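You operate a simulated robot arm through the tools that you are given. There is no shell and no other tool. Be economical: measure what you need, move in short steps, check, and stop when the job is done.

You are at the controls of a simulated robot arm. One attempt, no reset.

TASK
Put the bucket on the lower shelf of the wall table. Take the bottle that says "light" from the top shelf of the rack and leave it on top of the carton on the top of the pack table. Put the grey pad on the top of the back table. Put one of the blue caps from the top of the hold table on top of the small carton there. Put the corner guard from the top of the hold table on the lower shelf of the hold table. Turn the grey drum knob to 140 L. Turn the dose knob to 600 ml. Take the white bottle from the top of the long steel table and leave it on the top of the pack table. Put the red tin from the top of the long steel table on the top of the pack table. Put the clear bottle from the dark belt on the top of the long steel table. Fetch the grey rag from the top of the grey table and set it on the top of the pack table. Do these in any order. Set down upright: bottle, corner guard, white bottle, red tin, clear bottle.

It is judged by the outcome, as a careful person would: the job done as asked, and still so three seconds after it is handed in. It fails if anything else is knocked over, pushed out of place, dropped, spilled or broken. A push-on lid holds only when it is set on centred and level and pressed home; a screw cap is set on level and turned clockwise until tight.

THE ROBOT
A 6-joint arm with a two-finger gripper on a trunk, on a base that drives. Base frame: it is fixed to the floor where the robot stands at the start and does not move with it; the origin is under the middle of the robot, x ahead of it, y to its left, z up. Units: mm, rad, N and s.
Its first joint turns from -2.897 to 2.897 rad. Places, roughly: blue cap (4x4x2 cm) [400, 3700, 800]; bottle [500, 5000, 1750]; bucket (24x24x23 cm) [600, 100, 300]; carton [250, 7750, 750]; clear bottle (7x7x23 cm) [-2300, 5800, 900]; corner guard [250, 3250, 1000]; dose knob [-2300, 3200, 1100]; grey drum knob [300, 2500, 700]; grey pad [250, 4250, 750]; grey rag (11x7x3 cm) [-1200, 10000, 800]; lower shelf of the hold table [500, 3700, 200]; lower shelf of the wall table [-1600, -1400, 200]; red tin [-2250, 5000, 1000]; small carton [500, 3250, 750]; top of the back table [-3200, 4000, 800]; top of the long steel table [-2500, 4400, 800]; top of the pack table [500, 6900, 800]; white bottle [-2250, 4000, 1000]. Payload 3.43 kg.
Tool frame: the origin (TCP) lies between the finger pads and is the grasp point; the fingertips stand 20 mm ahead of it; z points along the fingers, y is the line along which they close. Largest opening 190 mm; the body of the gripper starts 248 mm behind the TCP.
Orientation is told as [roll, pitch, yaw] about the base's x, y, z axes, in that order, counted from this pose: with the fingers straight down and closing along the base's y, the tool's x points along the base's -x, its y along +y and its z along -z.

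THE INTERFACE
- The arm moves only by the tool servo_tool. Its argument "increments" is a list of rows, each a list of 3 entries, a list of its own where there are three numbers: the shift along the tool's x, y, z in units of 40 mm (1.0 is 40 mm), then the turn, a rotation vector about the tool's x, y, z in units of 8 degrees (1.0 is 8 degrees), then the closure, from 0 (fully open) to 1 (shut). In form: [[[tx, ty, tz], [wx, wy, wz], grip], ...]. A call has 1 to 10 rows; each row shifts and turns the commanded pose from where the row before left it, along the tool's axes as they then stand. A call with a number of a shift or a turn outside -1 to 1 is refused whole. A row lasts 0.2 s, in which the tool goes at most 50 mm and 0.15 rad; a call with a longer step from one row to the next is refused whole, and so is a gripper value outside its range. A pose out of reach is approached as far as the arm can. The call stops where the force on the tool passes 40 N (or 10 N more than at its start, if that is more) or the arm is blocked; 0.2 s more then pass. The fingers move at their own pace (about 45 mm/s each) and stop on an object; they squeeze with about 39 N. The grip force told is the motor's: it shows also when the fingers shut on nothing. Time passes only in rows, and 0.2 s behind the last, so rows that do not move let the fingers close. It gives the time, the measured TCP pose, the force on the tool (base axes), the opening and the grip force at its end, in the units of the frame above (readings bear some noise), with the torque about the TCP (base axes, N m) and any sound that the robot's microphone picked up.
- Cameras (640 x 400 px; columns grow to the right, rows downward): "scene" is now at [-2.6, 139.7, 1263.9]; the picture's right is [-0.69, -0.72, 0.00], its down [-0.60, 0.57, -0.56] and it looks along [0.41, -0.39, -0.83] (base axes); focal length 214 px, centre (320, 200). "wrist" rides on the gripper at [70, -8, -288] in the tool frame; the picture's right is [0.12, 0.99, 0.00], its down [-0.96, 0.12, -0.25] and it looks along [-0.25, 0.03, 0.97] (tool axes); focal length 261 px, centre (320, 200). There is no depth. A picture from a camera that has moved, and an enlarged one, comes with that camera's place and axes in the base frame and with its lens. The place of the scene camera against the robot may be out by one fixed shift of up to 12 mm in any direction.
- capture(camera): a new picture of that camera. It takes no simulated time.
- slide_trunk(by): slides the trunk up (or, below 0, down) by that many mm; the arm and the scene camera ride with it, the base frame stays. It gives what a move gives, with no picture.
- roll_base(legs): drives the robot by 1 to 6 legs, each [ahead, turn to the left] in mm and rad, along the robot's own axes; the way and the turn of a leg run together, so that a leg with both is an arc; at most 1500 mm and 3.142 rad a leg. The arm and the cameras ride along, it lands a little off, and it stops where it bumps. It gives what a move gives.
- head_to(pan, tilt): turns the head with the scene camera to pan (to the left, within 2.705 rad either way) and tilt (down, from -0.506 to 1.204), counted from straight ahead of the robot. It gives what a move gives.
- zoom(camera, box): a new picture of the part [left, top, right, bottom] of that camera's present view, enlarged. It takes no simulated time.
- hand_in(): hands the job in; it is judged then, once.

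Work in short steps. Places have to be worked out from the pictures, the camera data and where the tool is seen: move nearer, look again, correct. Check each grasp and each placing, and mend what went wrong. You have 525 turns and 288 pictures in all, those below and enlarged ones among them. Open the gripper and draw the arm clear of the work before you hand the job in, unless the task says otherwise; then end with one line.

The tools are called after "Call:" by a JSON object that holds its "api" and its "payload". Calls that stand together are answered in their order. servo_tool: Moves the arm, as the interface text tells. Its arguments: {"type":"object","properties":{"increments":{"type":"array","items":{"type":"array"}}},"required":["increments"]} The other tools are called the same way: slide_trunk (by) slides the trunk up or down; roll_base (legs) drives the base; head_to (pan, tilt) turns the head that bears the scene camera; capture (camera) takes a picture; zoom (camera, box) takes an enlarged picture of a part of a camera's view; hand_in () hands the job in.

At the start:

```text
t: 0.0
eef_pos: [805.7, 273.6, 999.6]
orientation: [0.0, 0.0, -0.001]
contact_force: [-0.4, -0.6, -1.0]
torque: [-0.02, -0.01, 0.01]
opening: 189.7
grip_force: 0.1
trunk travel left (down, up): [-100.0, 140.0]
robot x, y, heading: [-0.7, 0.7, 0.0]
head pan, tilt: [-0.761, 0.972]
```

scene: 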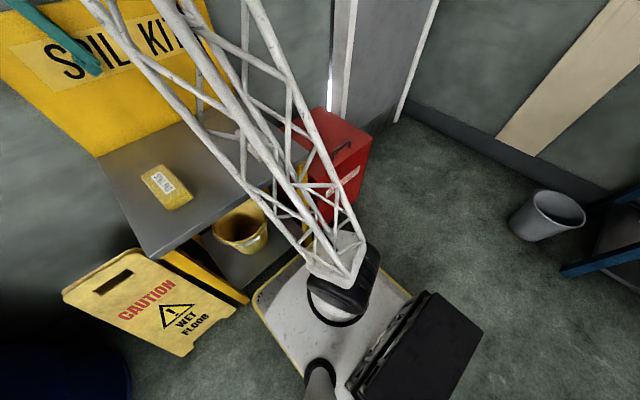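
wrist: 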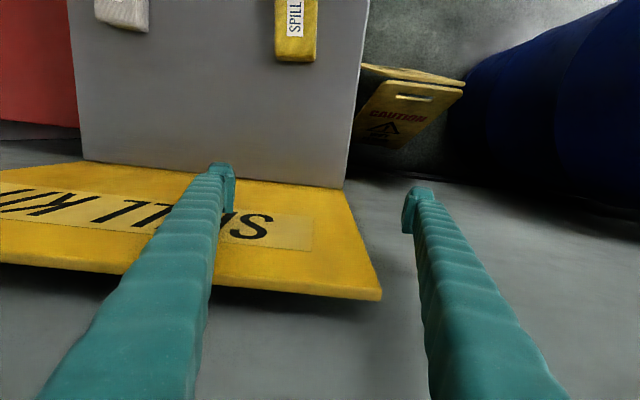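

I'll start by looking straight ahead at the bucket area.

Call:
{"api": "head_to", "payload": {"pan": 0.0, "tilt": 0.9}}

Call:
{"api": "capture", "payload": {"camera": "scene"}}

```text
t: 1.1
eef_pos: [805.2, 272.8, 999.1]
orientation: [0.002, -0.001, 0.001]
contact_force: [0.0, 0.2, 0.0]
torque: [-0.03, -0.01, 0.02]
opening: 190.0
grip_force: 0.1
trunk travel left (down, up): [-100.0, 140.0]
robot x, y, heading: [-0.8, 2.5, -0.007]
head pan, tilt: [0.0, 0.901]
```

```text
285 pictures are left
camera scene: at [21.2, 188.9, 1269.1], right [0.0, -1.0, 0.0], down [-0.78, 0.0, -0.62], along [0.62, 0.0, -0.78], focal length 214 px, centre (320, 200)
```

scene: 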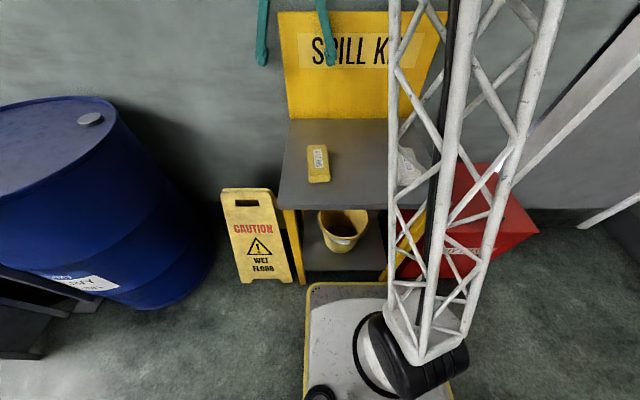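

The bucket is under a table, on its lower shelf. I'll zoom to see its shape and handle.

Call:
{"api": "zoom", "payload": {"camera": "scene", "box": [260, 130, 460, 300]}}

Call:
{"api": "head_to", "payload": {"pan": 1.5, "tilt": 0.3}}

Call:
{"api": "capture", "payload": {"camera": "scene"}}

Call:
{"api": "head_to", "payload": {"pan": 2.65, "tilt": 0.5}}

Call:
{"api": "capture", "payload": {"camera": "scene"}}

Call:
{"api": "head_to", "payload": {"pan": -2.3, "tilt": 0.5}}

Call:
{"api": "capture", "payload": {"camera": "scene"}}

```text
2.35 times, centred on (360, 215) of scene
camera zoom: at [21.2, 188.9, 1269.1], right [0.0, -1.0, 0.0], down [-0.78, 0.0, -0.62], along [0.62, 0.0, -0.78], focal length 505 px, centre (226, 165)
```

zoom: 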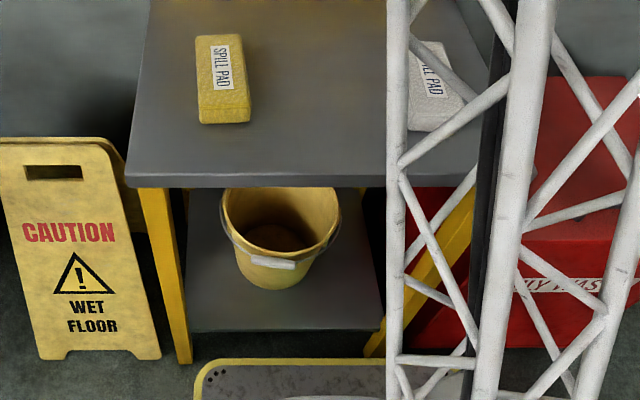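

```text
t: 2.7
eef_pos: [805.1, 274.1, 1000.2]
orientation: [-0.002, 0.001, -0.001]
contact_force: [-0.7, 0.2, -0.3]
torque: [-0.03, -0.02, -0.03]
opening: 190.3
grip_force: 0.1
trunk travel left (down, up): [-100.0, 140.0]
robot x, y, heading: [-1.8, -0.0, 0.002]
head pan, tilt: [1.499, 0.3]
```

```text
283 pictures are left
camera scene: at [-47.6, 282.1, 1321.3], right [1.0, -0.07, 0.0], down [-0.02, -0.3, -0.96], along [0.07, 0.95, -0.3], focal length 214 px, centre (320, 200)
```

scene: 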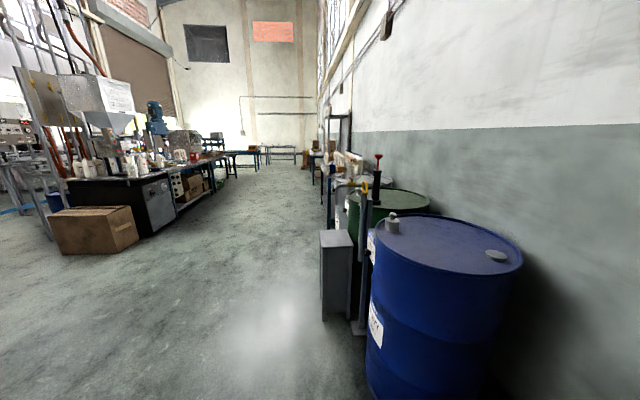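

```text
t: 4.1
eef_pos: [805.9, 273.0, 1000.2]
orientation: [0.0, -0.001, -0.001]
contact_force: [0.7, -0.1, 0.5]
torque: [0.03, 0.02, 0.01]
opening: 190.0
grip_force: 0.0
trunk travel left (down, up): [-100.0, 140.0]
robot x, y, heading: [0.6, -1.6, -0.0]
head pan, tilt: [2.649, 0.499]
```

```text
282 pictures are left
camera scene: at [-134.5, 232.0, 1303.0], right [0.47, 0.88, 0.0], down [0.42, -0.23, -0.88], along [-0.77, 0.42, -0.48], focal length 214 px, centre (320, 200)
```

scene: 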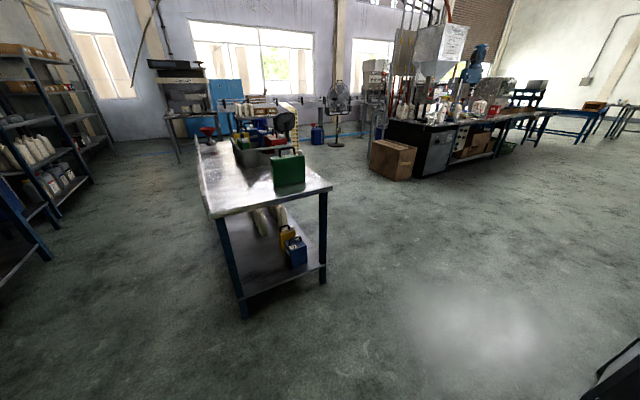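

```text
t: 8.0
eef_pos: [805.8, 273.4, 999.9]
orientation: [-0.001, 0.0, -0.001]
contact_force: [-0.1, -0.9, -0.1]
torque: [-0.04, 0.02, 0.01]
opening: 189.7
grip_force: 0.0
trunk travel left (down, up): [-100.0, 140.0]
robot x, y, heading: [1.2, -1.8, -0.002]
head pan, tilt: [-2.3, 0.499]
```

```text
281 pictures are left
camera scene: at [-114.9, 121.1, 1303.0], right [-0.75, 0.67, 0.0], down [0.32, 0.36, -0.88], along [-0.59, -0.65, -0.48], focal length 214 px, centre (320, 200)
```

scene: 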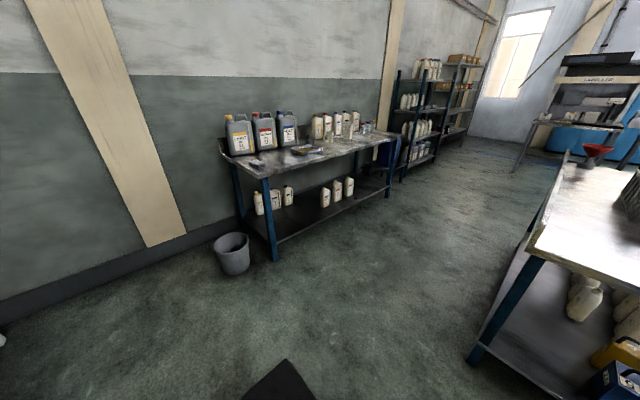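

The bucket is under the table top near its front edge, with the bail hanging in front. I'll back off 400 mm and look at it from a lower angle with the head.

Call:
{"api": "roll_base", "payload": {"legs": [[-400, 0]]}}

Call:
{"api": "head_to", "payload": {"pan": -0.25, "tilt": 0.75}}

Call:
{"api": "capture", "payload": {"camera": "scene"}}

Call:
{"api": "capture", "payload": {"camera": "wrist"}}

```text
t: 10.5
eef_pos: [393.2, 275.3, 999.0]
orientation: [0.0, -0.001, 0.0]
contact_force: [0.0, 0.1, 0.6]
torque: [-0.02, -0.01, 0.02]
opening: 190.1
grip_force: 0.1
trunk travel left (down, up): [-100.0, 140.0]
robot x, y, heading: [-409.5, 1.7, -0.003]
head pan, tilt: [-2.3, 0.499]
```

```text
t: 12.5
eef_pos: [393.8, 274.1, 999.3]
orientation: [0.0, 0.001, 0.001]
contact_force: [1.1, 0.2, -0.7]
torque: [-0.01, -0.01, -0.03]
opening: 190.3
grip_force: 0.0
trunk travel left (down, up): [-100.0, 140.0]
robot x, y, heading: [-416.2, -0.7, 0.001]
head pan, tilt: [-0.25, 0.75]
```

```text
280 pictures are left
camera scene: at [-385.8, 168.4, 1281.0], right [-0.25, -0.97, 0.0], down [-0.66, 0.17, -0.73], along [0.71, -0.18, -0.68], focal length 214 px, centre (320, 200)
```

scene: 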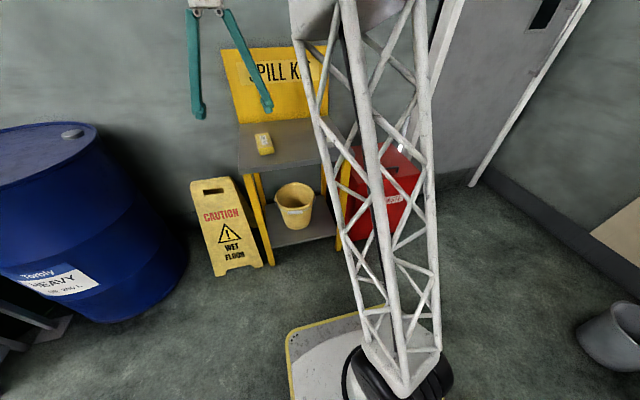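

```text
279 pictures are left
camera wrist: at [323.4, 266.1, 1286.6], right [-0.12, 0.99, 0.0], down [0.96, 0.12, 0.25], along [0.25, 0.03, -0.97], focal length 261 px, centre (320, 200)
```

wrist: 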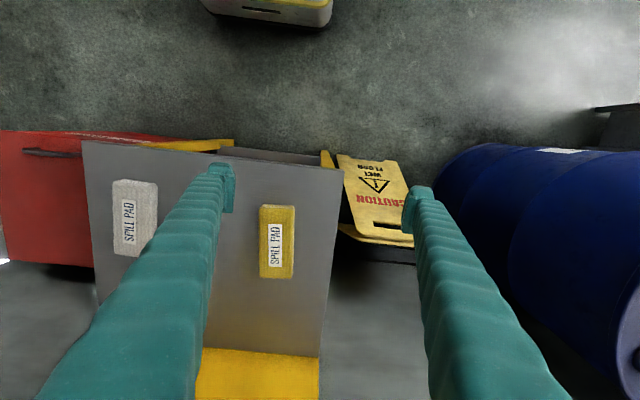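

Working numbers: table-top front edge ≈ x 357, z 810; bucket rim centre ≈ (609, 76, 431). I'll zoom to see the bail pivots.

Call:
{"api": "zoom", "payload": {"camera": "scene", "box": [235, 150, 355, 260]}}

```text
3.64 times, centred on (295, 205) of scene
camera zoom: at [-385.8, 168.4, 1281.0], right [-0.25, -0.97, 0.0], down [-0.66, 0.17, -0.73], along [0.71, -0.18, -0.68], focal length 780 px, centre (411, 182)
```

zoom: 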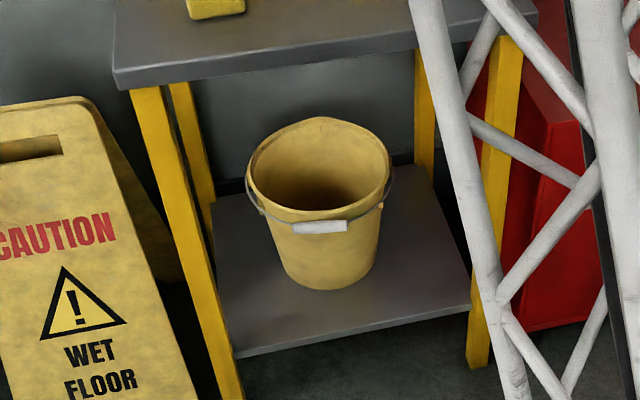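

Bail sits just under the rim at the front, pivots at the sides. I'll grip the wall at front-left (about 30° ahead of the side), tool yawed 30° left and tilted 50°. First back off 150 more and turn the tool.

Call:
{"api": "roll_base", "payload": {"legs": [[-150, 0]]}}

Call:
{"api": "servo_tool", "payload": {"increments": [[[0, 0, 0], [0, 0, -1], 0.3], [[0, 0, 0], [0, 0, -1], 0.45], [[0, 0, 0], [0, 0, -1], 0.45], [[0, 0, 0], [0, 0, -0.75], 0.45], [[0, 0, 0], [0, -1, 0], 0.45], [[0, 0, 0], [0, -1, 0], 0.45], [[0, 0, 0], [0, -1, 0], 0.45], [[0, 0, 0], [0, -1, 0], 0.45], [[0, 0, 0], [0, -1, 0], 0.45], [[0, 0, 0], [0, -1, 0], 0.45]]}}

Call:
{"api": "capture", "payload": {"camera": "scene"}}

```text
t: 13.9
eef_pos: [241.8, 275.0, 999.3]
orientation: [0.0, 0.0, 0.001]
contact_force: [1.0, 0.5, 0.0]
torque: [-0.02, 0.02, -0.02]
opening: 190.0
grip_force: 0.1
trunk travel left (down, up): [-100.0, 140.0]
robot x, y, heading: [-561.8, 1.1, 0.003]
head pan, tilt: [-0.25, 0.75]
```

```text
t: 16.1
eef_pos: [242.9, 274.6, 999.0]
orientation: [-0.002, -0.84, 0.526]
contact_force: [-0.1, 0.8, -0.2]
torque: [0.03, 0.02, 0.02]
opening: 104.2
grip_force: 0.0
trunk travel left (down, up): [-100.0, 140.0]
robot x, y, heading: [-562.5, -0.5, 0.0]
head pan, tilt: [-0.25, 0.75]
```

```text
277 pictures are left
camera scene: at [-537.5, 168.4, 1281.0], right [-0.25, -0.97, 0.0], down [-0.66, 0.17, -0.73], along [0.71, -0.18, -0.68], focal length 214 px, centre (320, 200)
```

scene: 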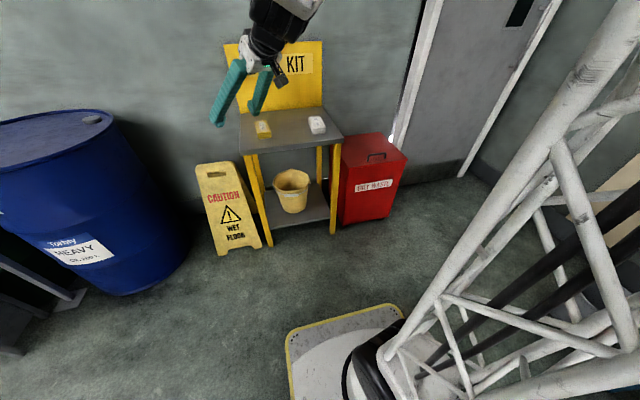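

The tool is turned as wanted. Now move to a standoff point 500 mm back along the approach axis from the grasp point.

Call:
{"api": "servo_tool", "payload": {"increments": [[[0.75, -0.6, 0.135], [0, 0, 0], 0.45], [[0.75, -0.6, 0.135], [0, 0, 0], 0.45], [[0.75, -0.6, 0.135], [0, 0, 0], 0.45], [[0.75, -0.6, 0.135], [0, 0, 0], 0.45], [[0.75, -0.6, 0.135], [0, 0, 0], 0.45], [[0.75, -0.6, 0.135], [0, 0, 0], 0.45], [[0.75, -0.6, 0.135], [0, 0, 0], 0.45], [[0.75, -0.6, 0.135], [0, 0, 0], 0.45], [[0.75, -0.6, 0.135], [0, 0, 0], 0.45], [[0.75, -0.6, 0.135], [0, 0, 0], 0.45]]}}

Call:
{"api": "capture", "payload": {"camera": "scene"}}

Call:
{"api": "capture", "payload": {"camera": "wrist"}}

```text
t: 18.3
eef_pos: [226.1, -15.2, 740.2]
orientation: [-0.002, -0.837, 0.526]
contact_force: [-0.5, 0.2, 0.0]
torque: [-0.14, 0.04, -0.09]
opening: 104.7
grip_force: 0.0
trunk travel left (down, up): [-100.0, 140.0]
robot x, y, heading: [-563.6, 0.4, 0.002]
head pan, tilt: [-0.25, 0.75]
```

```text
276 pictures are left
camera scene: at [-538.3, 168.5, 1281.1], right [-0.25, -0.97, 0.0], down [-0.66, 0.17, -0.73], along [0.71, -0.18, -0.68], focal length 214 px, centre (320, 200)
```

scene: 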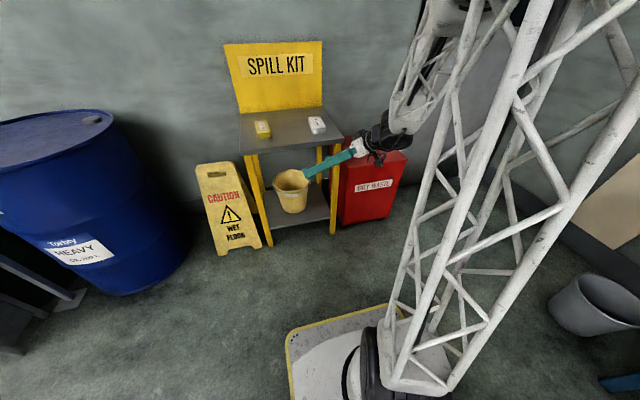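

```text
275 pictures are left
camera wrist: at [4.0, -152.2, 880.0], right [-0.57, 0.82, -0.09], down [0.34, 0.33, 0.88], along [0.75, 0.47, -0.47], focal length 261 px, centre (320, 200)
```

wrist: 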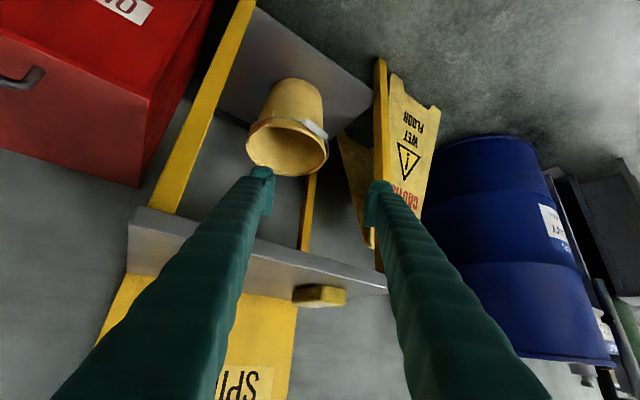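

The bucket is visible from the wrist camera. I'll zoom both views to measure the rim precisely.

Call:
{"api": "zoom", "payload": {"camera": "wrist", "box": [220, 50, 380, 210]}}

Call:
{"api": "zoom", "payload": {"camera": "scene", "box": [230, 130, 350, 230]}}

```text
2.50 times, centred on (300, 130) of wrist
camera zoom: at [4.0, -152.2, 880.0], right [-0.57, 0.82, -0.09], down [0.34, 0.33, 0.88], along [0.75, 0.47, -0.47], focal length 652 px, centre (370, 375)
```

zoom: 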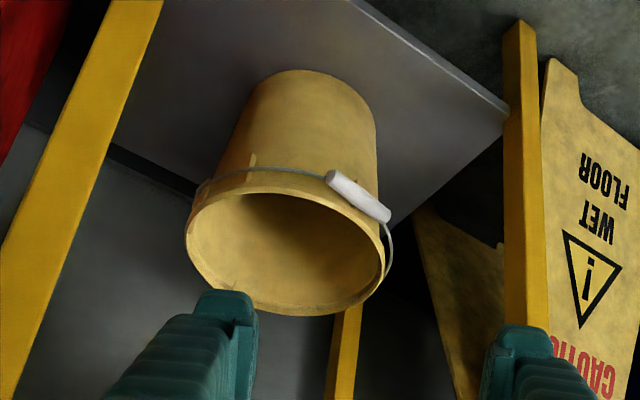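

```text
4.00 times, centred on (290, 180) of scene
camera zoom: at [-538.3, 168.5, 1281.1], right [-0.25, -0.97, 0.0], down [-0.66, 0.17, -0.73], along [0.71, -0.18, -0.68], focal length 858 px, centre (440, 280)
```

zoom: 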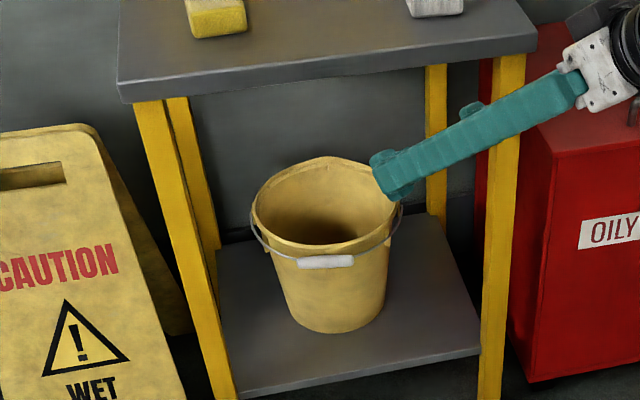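

Best estimate of rim centre ≈ (565, 76, 425). I'll advance to about 250 mm short of the pinch point and remeasure.

Call:
{"api": "servo_tool", "payload": {"increments": [[[0.107, 0.083, 0.83], [0, 0, 0], 0.45], [[0.107, 0.083, 0.83], [0, 0, 0], 0.45], [[0.107, 0.083, 0.83], [0, 0, 0], 0.45], [[0.107, 0.083, 0.83], [0, 0, 0], 0.45], [[0.107, 0.083, 0.83], [0, 0, 0], 0.45], [[0.107, 0.083, 0.83], [0, 0, 0], 0.45], [[0.107, 0.083, 0.83], [0, 0, 0], 0.45]]}}

Call:
{"api": "capture", "payload": {"camera": "wrist"}}

Call:
{"api": "zoom", "payload": {"camera": "scene", "box": [230, 130, 350, 230]}}

```text
t: 19.9
eef_pos: [345.3, 82.9, 564.6]
orientation: [-0.002, -0.837, 0.527]
contact_force: [-0.4, -0.3, 0.9]
torque: [-0.03, 0.08, 0.0]
opening: 104.6
grip_force: 0.0
trunk travel left (down, up): [-100.0, 140.0]
robot x, y, heading: [-564.4, -0.2, -0.004]
head pan, tilt: [-0.25, 0.75]
```

```text
272 pictures are left
camera wrist: at [123.2, -54.5, 704.3], right [-0.57, 0.82, -0.09], down [0.34, 0.33, 0.88], along [0.75, 0.47, -0.47], focal length 261 px, centre (320, 200)
```

wrist: 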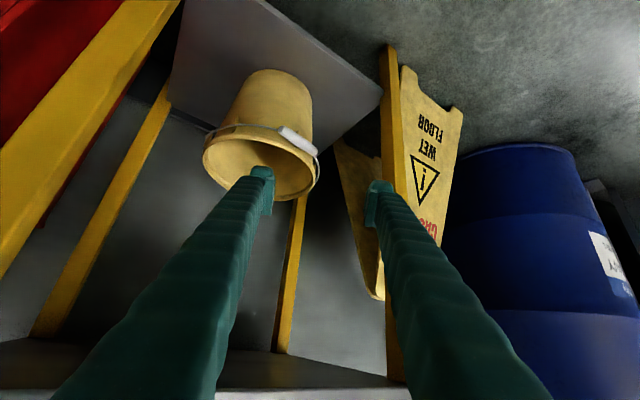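

```text
4.00 times, centred on (290, 180) of scene
camera zoom: at [-538.4, 168.1, 1281.1], right [-0.25, -0.97, 0.0], down [-0.66, 0.17, -0.73], along [0.71, -0.18, -0.68], focal length 858 px, centre (440, 280)
```

zoom: 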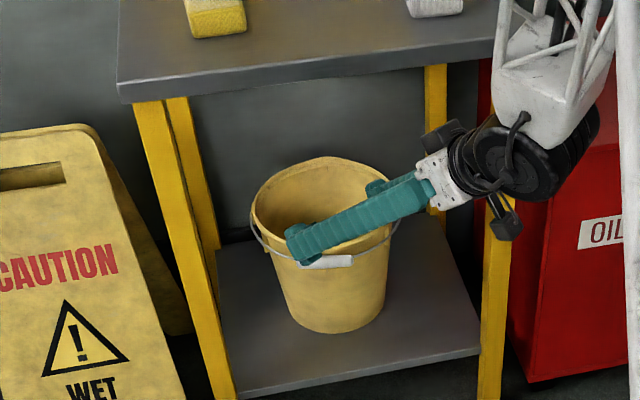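

Refined rim centre ≈ (592, 79, 402), consistent between cameras. Advance 180 mm along the tool axis with a small lateral correction, then look again.

Call:
{"api": "servo_tool", "payload": {"increments": [[[0, -0.075, 0.9], [0, 0, 0], 0.45], [[0, -0.075, 0.9], [0, 0, 0], 0.45], [[0, -0.075, 0.9], [0, 0, 0], 0.45], [[0, -0.075, 0.9], [0, 0, 0], 0.45], [[0, -0.075, 0.9], [0, 0, 0], 0.45]]}}

Call:
{"api": "capture", "payload": {"camera": "wrist"}}

Call:
{"api": "zoom", "payload": {"camera": "scene", "box": [230, 130, 350, 230]}}

```text
t: 21.1
eef_pos: [465.0, 140.7, 446.0]
orientation: [0.001, -0.837, 0.526]
contact_force: [-0.5, 0.0, 0.5]
torque: [-0.04, 0.14, 0.04]
opening: 104.1
grip_force: 0.0
trunk travel left (down, up): [-100.0, 140.0]
robot x, y, heading: [-565.1, 1.3, 0.005]
head pan, tilt: [-0.25, 0.75]
```

```text
270 pictures are left
camera wrist: at [243.1, 1.4, 584.0], right [-0.57, 0.82, -0.09], down [0.34, 0.33, 0.88], along [0.75, 0.47, -0.47], focal length 261 px, centre (320, 200)
```

wrist: 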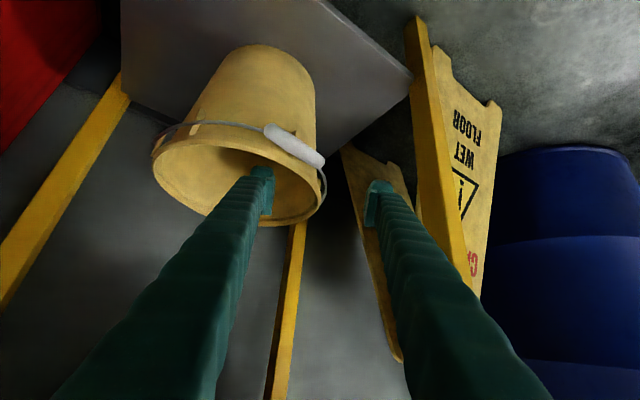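

```text
4.00 times, centred on (290, 180) of scene
camera zoom: at [-538.3, 168.1, 1281.1], right [-0.25, -0.97, 0.0], down [-0.66, 0.17, -0.73], along [0.71, -0.18, -0.68], focal length 858 px, centre (440, 280)
```

zoom: 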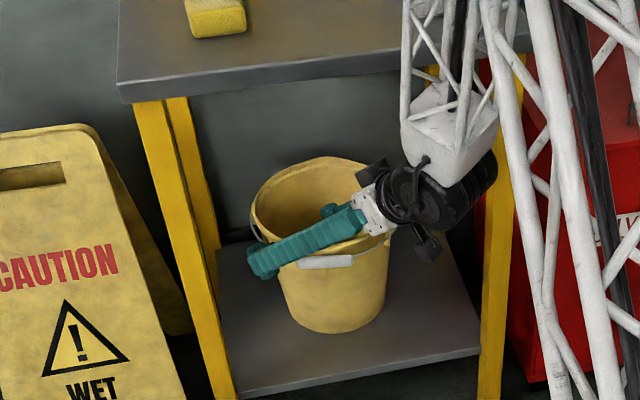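

The wall's left edge lies midway between the fingers. Advance 105 mm more.

Call:
{"api": "servo_tool", "payload": {"increments": [[[0, 0, 0.9], [0, 0, 0], 0.45], [[0, 0, 0.9], [0, 0, 0], 0.45], [[0, 0, 0.8], [0, 0, 0], 0.45]]}}

Call:
{"api": "capture", "payload": {"camera": "wrist"}}

Call:
{"api": "zoom", "payload": {"camera": "scene", "box": [230, 130, 350, 230]}}

```text
t: 21.9
eef_pos: [536.0, 175.2, 373.0]
orientation: [0.001, -0.837, 0.526]
contact_force: [0.3, -0.7, 0.5]
torque: [-0.06, 0.08, 0.01]
opening: 104.4
grip_force: 0.1
trunk travel left (down, up): [-100.0, 140.0]
robot x, y, heading: [-566.4, 1.0, 0.002]
head pan, tilt: [-0.25, 0.75]
```

```text
268 pictures are left
camera wrist: at [314.4, 38.4, 512.1], right [-0.57, 0.82, -0.09], down [0.34, 0.33, 0.88], along [0.75, 0.47, -0.47], focal length 261 px, centre (320, 200)
```

wrist: 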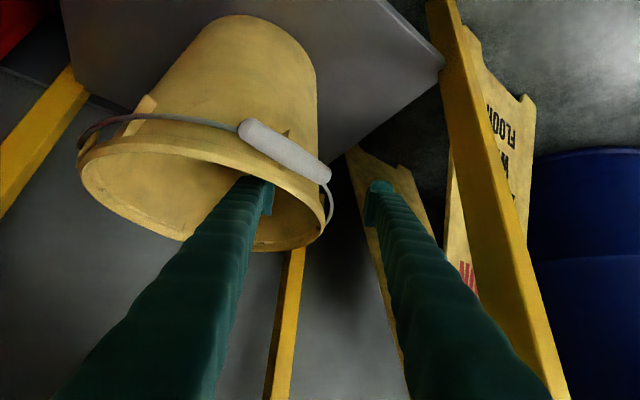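

```text
4.00 times, centred on (290, 180) of scene
camera zoom: at [-538.1, 168.2, 1281.1], right [-0.25, -0.97, 0.0], down [-0.66, 0.17, -0.73], along [0.71, -0.18, -0.68], focal length 858 px, centre (440, 280)
```

zoom: 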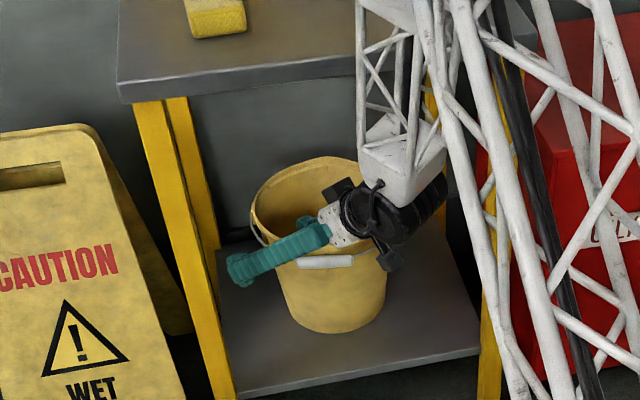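

Straddling nicely. I'll lower 18 mm further for more wall engagement, then close.

Call:
{"api": "servo_tool", "payload": {"increments": [[[0.34, 0, 0.3], [0, 0, 0], 0.45], [[0, 0, 0], [0, 0, 0], 0.6], [[0, 0, 0], [0, 0, 0], 0.8], [[0, 0, 0], [0, 0, 0], 1], [[0, 0, 0], [0, 0, 0], 1], [[0, 0, 0], [0, 0, 0], 1]]}}

Call:
{"api": "capture", "payload": {"camera": "wrist"}}

```text
t: 23.3
eef_pos: [533.9, 175.7, 353.8]
orientation: [-0.001, -0.837, 0.526]
contact_force: [1.1, -1.3, 3.7]
torque: [-0.49, 0.12, 0.16]
opening: 23.3
grip_force: 20.1
trunk travel left (down, up): [-100.0, 140.0]
robot x, y, heading: [-564.2, -1.5, 0.004]
head pan, tilt: [-0.25, 0.75]
```

```text
266 pictures are left
camera wrist: at [312.1, 37.6, 493.0], right [-0.57, 0.82, -0.09], down [0.34, 0.33, 0.88], along [0.75, 0.47, -0.47], focal length 261 px, centre (320, 200)
```

wrist: 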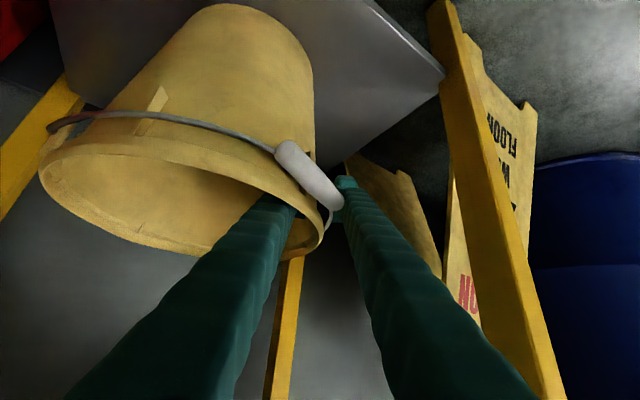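

Let the fingers finish closing, then lift 15 mm as a test.

Call:
{"api": "servo_tool", "payload": {"increments": [[[0, 0, 0], [0, 0, 0], 1], [[0, 0, 0], [0, 0, 0], 1], [[-0.14, 0, -0.125], [0, 0, 0], 1], [[-0.14, 0, -0.125], [0, 0, 0], 1], [[0, 0, 0], [0, 0, 0], 1]]}}

Call:
{"api": "capture", "payload": {"camera": "wrist"}}

Call:
{"api": "zoom", "payload": {"camera": "scene", "box": [230, 130, 350, 230]}}

```text
t: 24.5
eef_pos: [533.3, 175.4, 369.3]
orientation: [0.0, -0.837, 0.526]
contact_force: [-1.6, -0.6, 3.9]
torque: [-1.06, 0.04, -0.38]
opening: 19.7
grip_force: 39.1
trunk travel left (down, up): [-100.0, 140.0]
robot x, y, heading: [-564.7, -1.4, -0.0]
head pan, tilt: [-0.25, 0.75]
```

```text
265 pictures are left
camera wrist: at [312.4, 37.8, 508.5], right [-0.57, 0.82, -0.09], down [0.34, 0.33, 0.88], along [0.75, 0.47, -0.47], focal length 261 px, centre (320, 200)
```

wrist: 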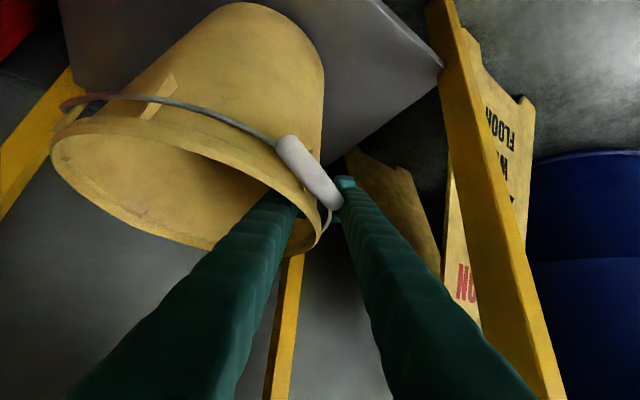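

```text
4.00 times, centred on (290, 180) of scene
camera zoom: at [-538.0, 168.2, 1281.1], right [-0.25, -0.97, 0.0], down [-0.66, 0.17, -0.73], along [0.71, -0.18, -0.68], focal length 858 px, centre (440, 280)
```

zoom: 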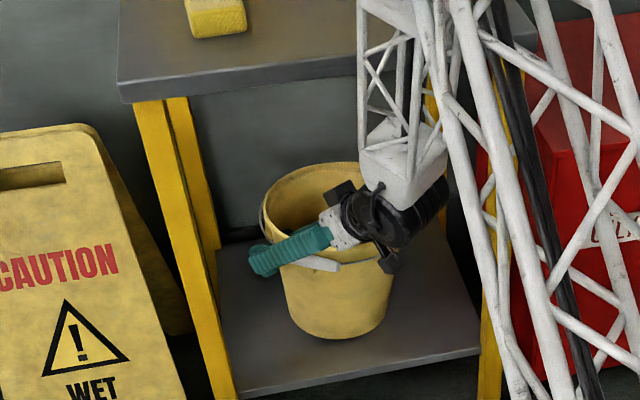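

The left side rises while the bucket tilts a little. Lift another 35 mm and check whether it comes free.

Call:
{"api": "servo_tool", "payload": {"increments": [[[-0.33, 0, -0.29], [0, 0, 0], 1], [[-0.33, 0, -0.29], [0, 0, 0], 1], [[0, 0, 0], [0, 0, 0], 1], [[0, 0, 0], [0, 0, 0], 1]]}}

Call:
{"api": "capture", "payload": {"camera": "wrist"}}

Call:
{"api": "zoom", "payload": {"camera": "scene", "box": [230, 130, 350, 230]}}

```text
t: 25.5
eef_pos: [534.1, 175.9, 405.0]
orientation: [0.0, -0.839, 0.525]
contact_force: [-0.6, 0.9, 2.0]
torque: [-0.22, -0.12, -0.01]
opening: 15.6
grip_force: 39.0
trunk travel left (down, up): [-100.0, 140.0]
robot x, y, heading: [-557.1, 1.3, 0.002]
head pan, tilt: [-0.25, 0.75]
```

```text
263 pictures are left
camera wrist: at [313.3, 38.1, 543.9], right [-0.57, 0.82, -0.09], down [0.34, 0.33, 0.88], along [0.75, 0.47, -0.47], focal length 261 px, centre (320, 200)
```

wrist: 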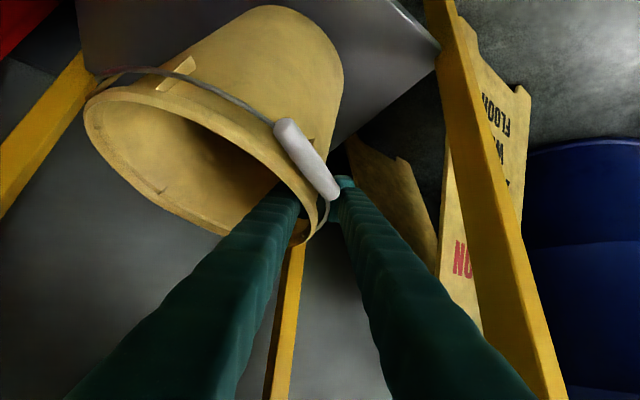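

```text
4.00 times, centred on (290, 180) of scene
camera zoom: at [-537.9, 168.2, 1281.1], right [-0.25, -0.97, 0.0], down [-0.66, 0.17, -0.73], along [0.71, -0.18, -0.68], focal length 858 px, centre (440, 280)
```

zoom: 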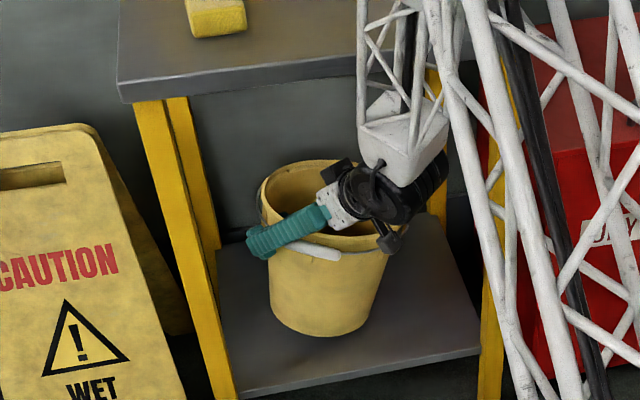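

The grip holds and the bucket is pivoting about the pinch (hanging). I'll keep lifting while shifting to the right so it hangs clear of the left leg.

Call:
{"api": "servo_tool", "payload": {"increments": [[[-0.2, -0.45, -0.4], [0, 0, 0], 1], [[-0.2, -0.45, -0.4], [0, 0, 0], 1], [[-0.2, -0.45, -0.4], [0, 0, 0], 1], [[-0.2, -0.45, -0.4], [0, 0, 0], 1], [[0, 0, 0], [0, 0, 0], 1]]}}

Call:
{"api": "capture", "payload": {"camera": "wrist"}}

Call:
{"api": "zoom", "payload": {"camera": "scene", "box": [230, 130, 350, 230]}}

```text
t: 26.7
eef_pos: [547.1, 99.1, 472.1]
orientation: [0.001, -0.838, 0.526]
contact_force: [-0.1, 0.6, -2.8]
torque: [0.24, 0.04, -0.01]
opening: 15.7
grip_force: 38.2
trunk travel left (down, up): [-100.0, 140.0]
robot x, y, heading: [-565.1, -1.3, -0.003]
head pan, tilt: [-0.25, 0.75]
```

```text
261 pictures are left
camera wrist: at [325.0, -38.5, 611.5], right [-0.57, 0.82, -0.09], down [0.34, 0.33, 0.88], along [0.75, 0.47, -0.47], focal length 261 px, centre (320, 200)
```

wrist: 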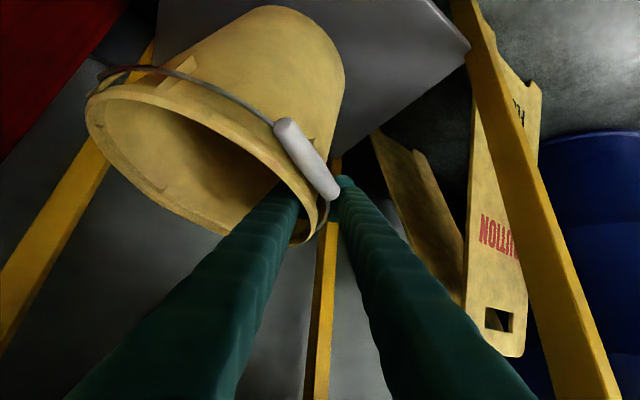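

```text
4.00 times, centred on (290, 180) of scene
camera zoom: at [-537.7, 168.2, 1281.0], right [-0.25, -0.97, 0.0], down [-0.66, 0.17, -0.73], along [0.71, -0.18, -0.68], focal length 858 px, centre (440, 280)
```

zoom: 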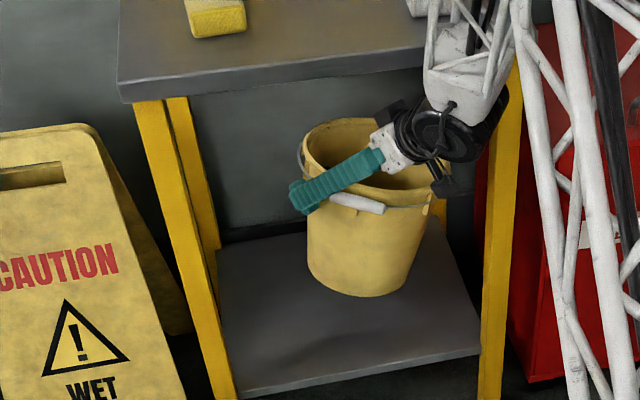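

The bucket is free, only slightly tilted (weight about 3 N). Pull it straight out along −x by 320 mm.

Call:
{"api": "servo_tool", "payload": {"increments": [[[0.46, 0.4, -0.515], [0, 0, 0], 1], [[0.46, 0.4, -0.515], [0, 0, 0], 1], [[0.46, 0.4, -0.515], [0, 0, 0], 1], [[0.46, 0.4, -0.515], [0, 0, 0], 1], [[0.46, 0.4, -0.515], [0, 0, 0], 1], [[0.46, 0.4, -0.515], [0, 0, 0], 1], [[0.46, 0.4, -0.515], [0, 0, 0], 1], [[0.46, 0.4, -0.515], [0, 0, 0], 1], [[0.46, 0.4, -0.515], [0, 0, 0], 1], [[0.46, 0.4, -0.515], [0, 0, 0], 1]]}}

Call:
{"api": "capture", "payload": {"camera": "scene"}}

```text
t: 28.9
eef_pos: [263.9, 90.8, 518.5]
orientation: [0.029, -0.823, 0.506]
contact_force: [-0.8, -0.1, -2.7]
torque: [0.28, 0.05, 0.01]
opening: 15.4
grip_force: 39.1
out of reach, approached as far as the arm can: row 7, 8, 9, 10
trunk travel left (down, up): [-100.0, 140.0]
robot x, y, heading: [-560.1, 0.2, 0.003]
head pan, tilt: [-0.25, 0.75]
```

```text
259 pictures are left
camera scene: at [-537.5, 168.2, 1280.9], right [-0.25, -0.97, 0.0], down [-0.66, 0.17, -0.73], along [0.71, -0.18, -0.68], focal length 214 px, centre (320, 200)
```

scene: 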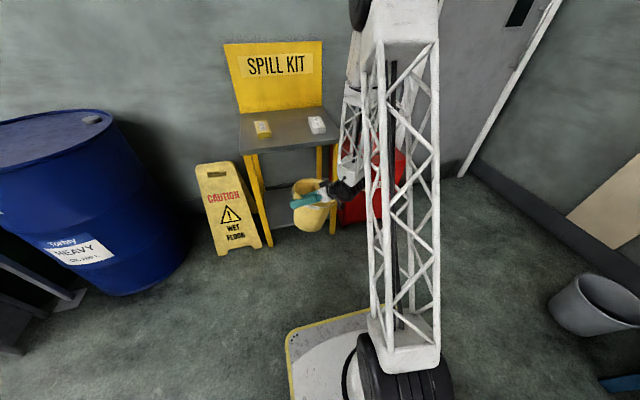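

The arm hit its inner reach but the bucket is clear. Now back off and drive around to face the wall table (target robot pose about (-1348, -260), heading −90°).

Call:
{"api": "roll_base", "payload": {"legs": [[-250, 0], [0, 0.45], [-597, 0]]}}

Call:
{"api": "head_to", "payload": {"pan": -1.9, "tilt": 0.5}}

Call:
{"api": "capture", "payload": {"camera": "scene"}}

Call:
{"api": "capture", "payload": {"camera": "wrist"}}

```text
t: 30.6
eef_pos: [64.4, 55.8, 518.3]
orientation: [0.034, -0.821, 0.471]
contact_force: [0.2, -0.7, -3.4]
torque: [0.29, 0.07, 0.05]
opening: 15.5
grip_force: 39.1
trunk travel left (down, up): [-100.0, 140.0]
robot x, y, heading: [-764.8, -14.9, -0.046]
head pan, tilt: [-0.25, 0.75]
stopped in leg 1: the robot was blocked; the commanded pose is now the measured one
```

```text
t: 32.3
eef_pos: [65.7, 53.9, 516.8]
orientation: [0.033, -0.822, 0.474]
contact_force: [-0.2, 0.3, -3.5]
torque: [0.26, 0.07, -0.03]
opening: 15.6
grip_force: 39.3
trunk travel left (down, up): [-100.0, 140.0]
robot x, y, heading: [-764.5, -15.4, -0.049]
head pan, tilt: [-1.901, 0.499]
```

```text
258 pictures are left
camera scene: at [-843.9, 91.9, 1303.0], right [-0.93, 0.37, 0.0], down [0.18, 0.45, -0.88], along [-0.32, -0.82, -0.48], focal length 214 px, centre (320, 200)
```

scene: 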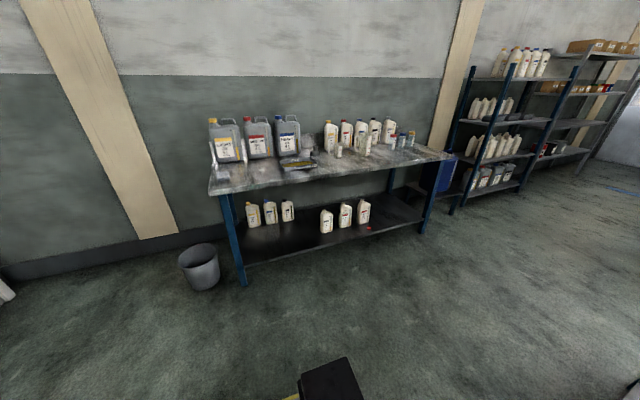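

```text
257 pictures are left
camera wrist: at [-156.4, -79.0, 661.1], right [-0.54, 0.84, -0.07], down [0.37, 0.31, 0.88], along [0.75, 0.45, -0.48], focal length 261 px, centre (320, 200)
```

wrist: 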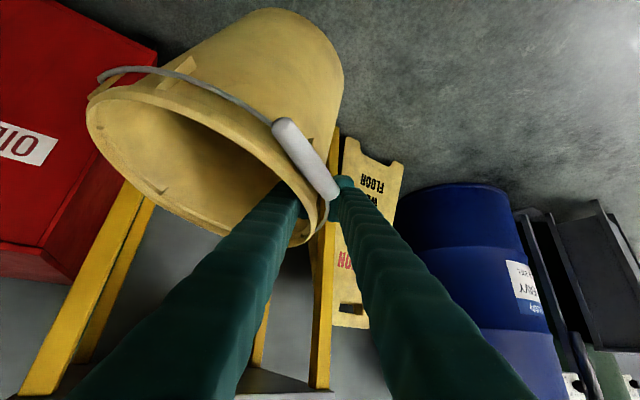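

The base bumped the island table corner lightly at its rear (so base half-length is ~350). I'll nudge ahead 25 mm, turn right to drive into the aisle, with the arm sweep staying clear of table and bottles.

Call:
{"api": "roll_base", "payload": {"legs": [[25, 0], [0, -2.55]]}}

Call:
{"api": "head_to", "payload": {"pan": 0.3, "tilt": 0.6}}

Call:
{"api": "capture", "payload": {"camera": "scene"}}

```text
t: 39.6
eef_pos: [-1417.1, -508.0, 519.1]
orientation: [0.034, -0.823, -2.121]
contact_force: [-0.2, 0.0, -2.7]
torque: [-0.14, -0.2, 0.0]
opening: 15.4
grip_force: 39.2
trunk travel left (down, up): [-100.0, 140.0]
robot x, y, heading: [-740.2, -18.6, -2.639]
head pan, tilt: [-1.901, 0.499]
```

```text
t: 41.6
eef_pos: [-1415.7, -506.9, 518.2]
orientation: [0.033, -0.822, -2.122]
contact_force: [0.6, -1.2, -3.4]
torque: [-0.13, -0.19, 0.01]
opening: 15.2
grip_force: 38.7
trunk travel left (down, up): [-100.0, 140.0]
robot x, y, heading: [-742.4, -18.0, -2.637]
head pan, tilt: [0.3, 0.6]
```

```text
256 pictures are left
camera scene: at [-648.8, -236.9, 1293.9], right [-0.72, 0.7, 0.0], down [0.39, 0.41, -0.82], along [-0.57, -0.59, -0.57], focal length 214 px, centre (320, 200)
```

scene: 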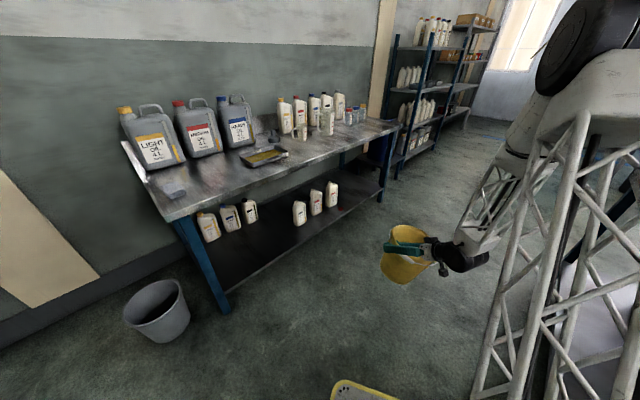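

Shelf is at z≈190 with free space at x≈−1080, y≈−1300. Raise trunk 80 mm for clearance over bottles, drive in diagonally and turn to face the table.

Call:
{"api": "slide_trunk", "payload": {"by": 80}}

Call:
{"api": "roll_base", "payload": {"legs": [[0, 0.12], [398, 0], [0, 0.946]]}}

Call:
{"api": "head_to", "payload": {"pan": 0.25, "tilt": 0.7}}

Call:
{"api": "capture", "payload": {"camera": "scene"}}

Call:
{"api": "capture", "payload": {"camera": "wrist"}}

```text
t: 42.8
eef_pos: [-1415.0, -507.4, 598.1]
orientation: [0.032, -0.822, -2.122]
contact_force: [0.6, 0.0, -3.3]
torque: [-0.18, -0.18, 0.03]
opening: 15.2
grip_force: 38.9
trunk travel left (down, up): [-180.0, 60.0]
robot x, y, heading: [-740.9, -19.0, -2.639]
head pan, tilt: [0.3, 0.6]
```

```text
t: 48.4
eef_pos: [-960.3, -1067.2, 598.5]
orientation: [0.033, -0.823, -1.067]
contact_force: [-0.2, 0.1, -2.8]
torque: [0.06, -0.2, 0.01]
opening: 15.0
grip_force: 39.0
trunk travel left (down, up): [-180.0, 60.0]
robot x, y, heading: [-1054.6, -239.1, -1.587]
head pan, tilt: [0.3, 0.6]
```

```text
t: 49.0
eef_pos: [-961.4, -1066.8, 598.9]
orientation: [0.034, -0.822, -1.07]
contact_force: [-0.1, 0.5, -3.3]
torque: [0.14, -0.26, 0.03]
opening: 15.3
grip_force: 38.7
trunk travel left (down, up): [-180.0, 60.0]
robot x, y, heading: [-1051.4, -236.6, -1.591]
head pan, tilt: [0.25, 0.7]
```

```text
255 pictures are left
camera scene: at [-828.3, -275.1, 1365.3], right [-0.97, -0.23, 0.0], down [-0.15, 0.63, -0.77], along [0.18, -0.74, -0.64], focal length 214 px, centre (320, 200)
```

scene: 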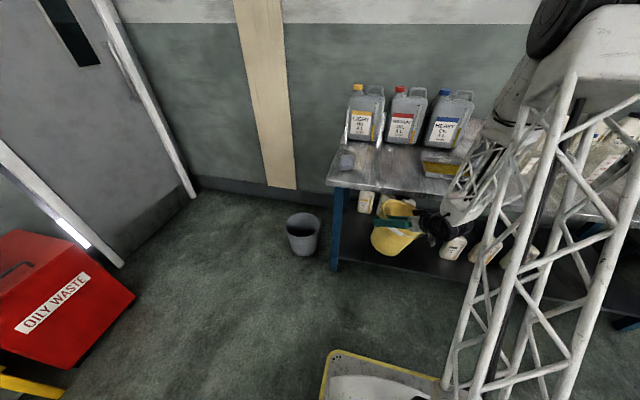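

```text
254 pictures are left
camera wrist: at [-1101.6, -849.6, 741.1], right [0.82, 0.57, -0.07], down [0.32, -0.36, 0.88], along [0.48, -0.74, -0.48], focal length 261 px, centre (320, 200)
```

wrist: 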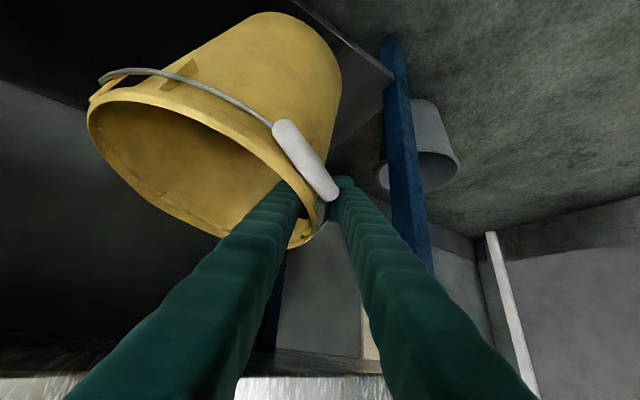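

Position good: bucket centre ≈ (−1058, −1123). Lower trunk 120 mm, then drive 165 mm forward to bring it over the shelf.

Call:
{"api": "slide_trunk", "payload": {"by": -115}}

Call:
{"api": "roll_base", "payload": {"legs": [[170, 0]]}}

Call:
{"api": "capture", "payload": {"camera": "scene"}}

Call:
{"api": "capture", "payload": {"camera": "wrist"}}

```text
t: 50.5
eef_pos: [-960.7, -1068.3, 483.0]
orientation: [0.032, -0.822, -1.067]
contact_force: [-0.9, 0.2, -2.7]
torque: [0.11, -0.24, 0.0]
opening: 15.2
grip_force: 38.5
trunk travel left (down, up): [-65.0, 175.0]
robot x, y, heading: [-1053.7, -239.8, -1.585]
head pan, tilt: [0.25, 0.7]
```

```text
t: 52.0
eef_pos: [-961.2, -1240.5, 482.6]
orientation: [0.034, -0.82, -1.065]
contact_force: [-0.4, 0.5, -2.7]
torque: [0.09, -0.21, 0.03]
opening: 15.3
grip_force: 39.2
trunk travel left (down, up): [-65.0, 175.0]
robot x, y, heading: [-1057.2, -415.5, -1.582]
head pan, tilt: [0.25, 0.7]
```

```text
253 pictures are left
camera scene: at [-830.6, -446.4, 1250.3], right [-0.97, -0.24, 0.0], down [-0.15, 0.63, -0.76], along [0.18, -0.74, -0.64], focal length 214 px, centre (320, 200)
```

scene: 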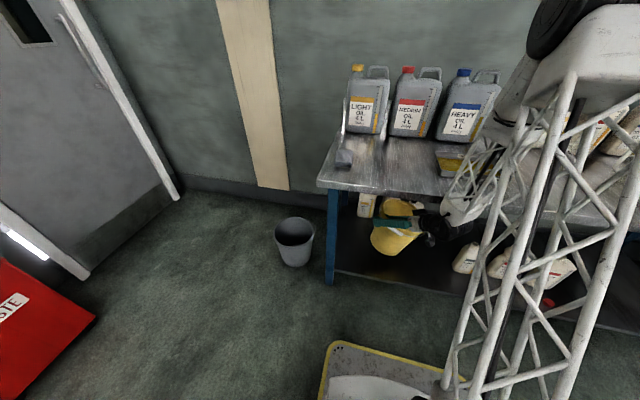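

```text
252 pictures are left
camera wrist: at [-1101.8, -1021.9, 626.1], right [0.82, 0.57, -0.07], down [0.32, -0.36, 0.88], along [0.48, -0.74, -0.48], focal length 261 px, centre (320, 200)
```

wrist: 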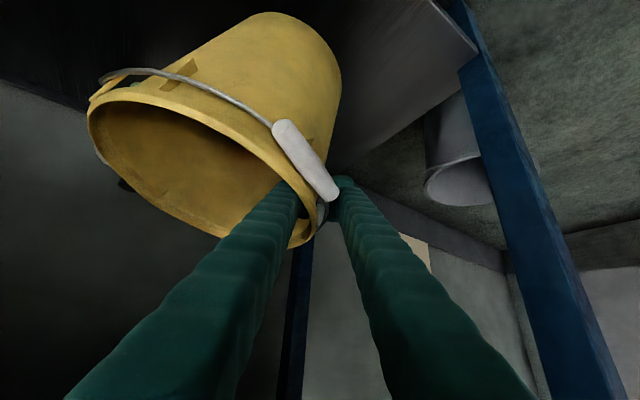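

Over the shelf. Lower with the arm: 60 mm first and check force.

Call:
{"api": "servo_tool", "payload": {"increments": [[[0.22, 0, 0.205], [0, 0, 0], 1], [[0.22, 0, 0.205], [0, 0, 0], 1], [[0.22, 0, 0.205], [0, 0, 0], 1], [[0.22, 0, 0.205], [0, 0, 0], 1], [[0.22, 0, 0.205], [0, 0, 0], 1], [[0, 0, 0], [0, 0, 0], 1]]}}

Call:
{"api": "zoom", "payload": {"camera": "scene", "box": [310, 170, 470, 290]}}

```text
t: 53.4
eef_pos: [-966.0, -1261.7, 451.1]
orientation: [0.049, -0.815, -1.075]
contact_force: [0.1, 0.8, -3.4]
torque: [0.11, -0.26, -0.01]
opening: 15.3
grip_force: 39.1
out of reach, approached as far as the arm can: row 2, 3, 4, 5
trunk travel left (down, up): [-65.0, 175.0]
robot x, y, heading: [-1057.8, -410.2, -1.588]
head pan, tilt: [0.25, 0.7]
```

```text
3.33 times, centred on (390, 230) of scene
camera zoom: at [-830.6, -446.4, 1250.3], right [-0.97, -0.24, 0.0], down [-0.15, 0.63, -0.76], along [0.18, -0.74, -0.64], focal length 715 px, centre (87, 100)
```

zoom: 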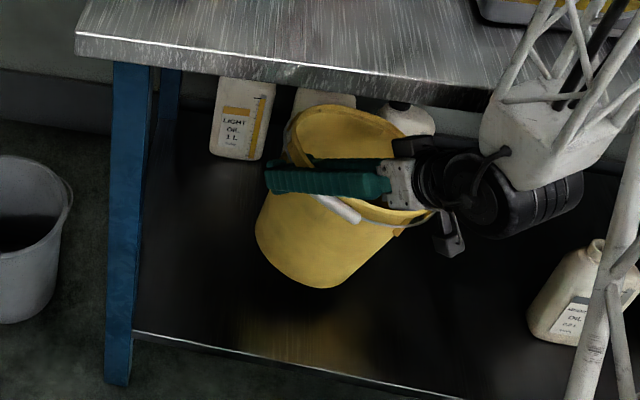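

The arm is too close to reach lower. I'll use the trunk to lower in steps, reading the force.

Call:
{"api": "slide_trunk", "payload": {"by": -30}}

Call:
{"api": "slide_trunk", "payload": {"by": -15}}

Call:
{"api": "zoom", "payload": {"camera": "scene", "box": [310, 170, 470, 290]}}

```text
t: 54.1
eef_pos: [-966.5, -1261.6, 421.4]
orientation: [0.049, -0.816, -1.072]
contact_force: [0.1, 0.0, -2.5]
torque: [0.12, -0.22, 0.01]
opening: 15.2
grip_force: 39.2
trunk travel left (down, up): [-35.0, 205.0]
robot x, y, heading: [-1057.6, -411.5, -1.581]
head pan, tilt: [0.25, 0.7]
```

```text
t: 54.7
eef_pos: [-965.7, -1262.9, 405.8]
orientation: [0.046, -0.816, -1.072]
contact_force: [3.2, -1.3, 5.0]
torque: [-0.77, 0.52, 0.27]
opening: 15.6
grip_force: 38.9
trunk travel left (down, up): [-20.0, 220.0]
robot x, y, heading: [-1053.1, -410.9, -1.585]
head pan, tilt: [0.25, 0.7]
```

```text
3.33 times, centred on (390, 230) of scene
camera zoom: at [-830.6, -446.1, 1205.3], right [-0.97, -0.24, 0.0], down [-0.15, 0.63, -0.77], along [0.18, -0.74, -0.64], focal length 715 px, centre (87, 100)
```

zoom: 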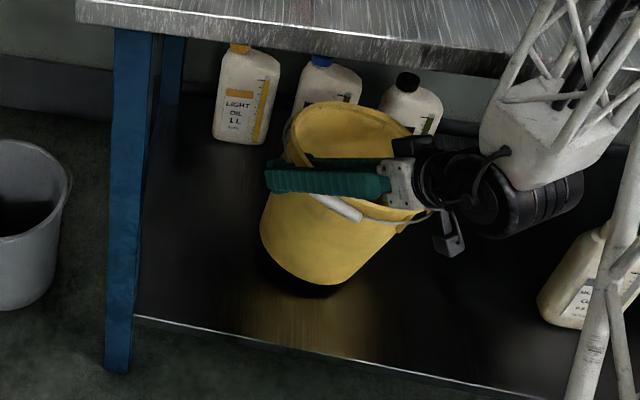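

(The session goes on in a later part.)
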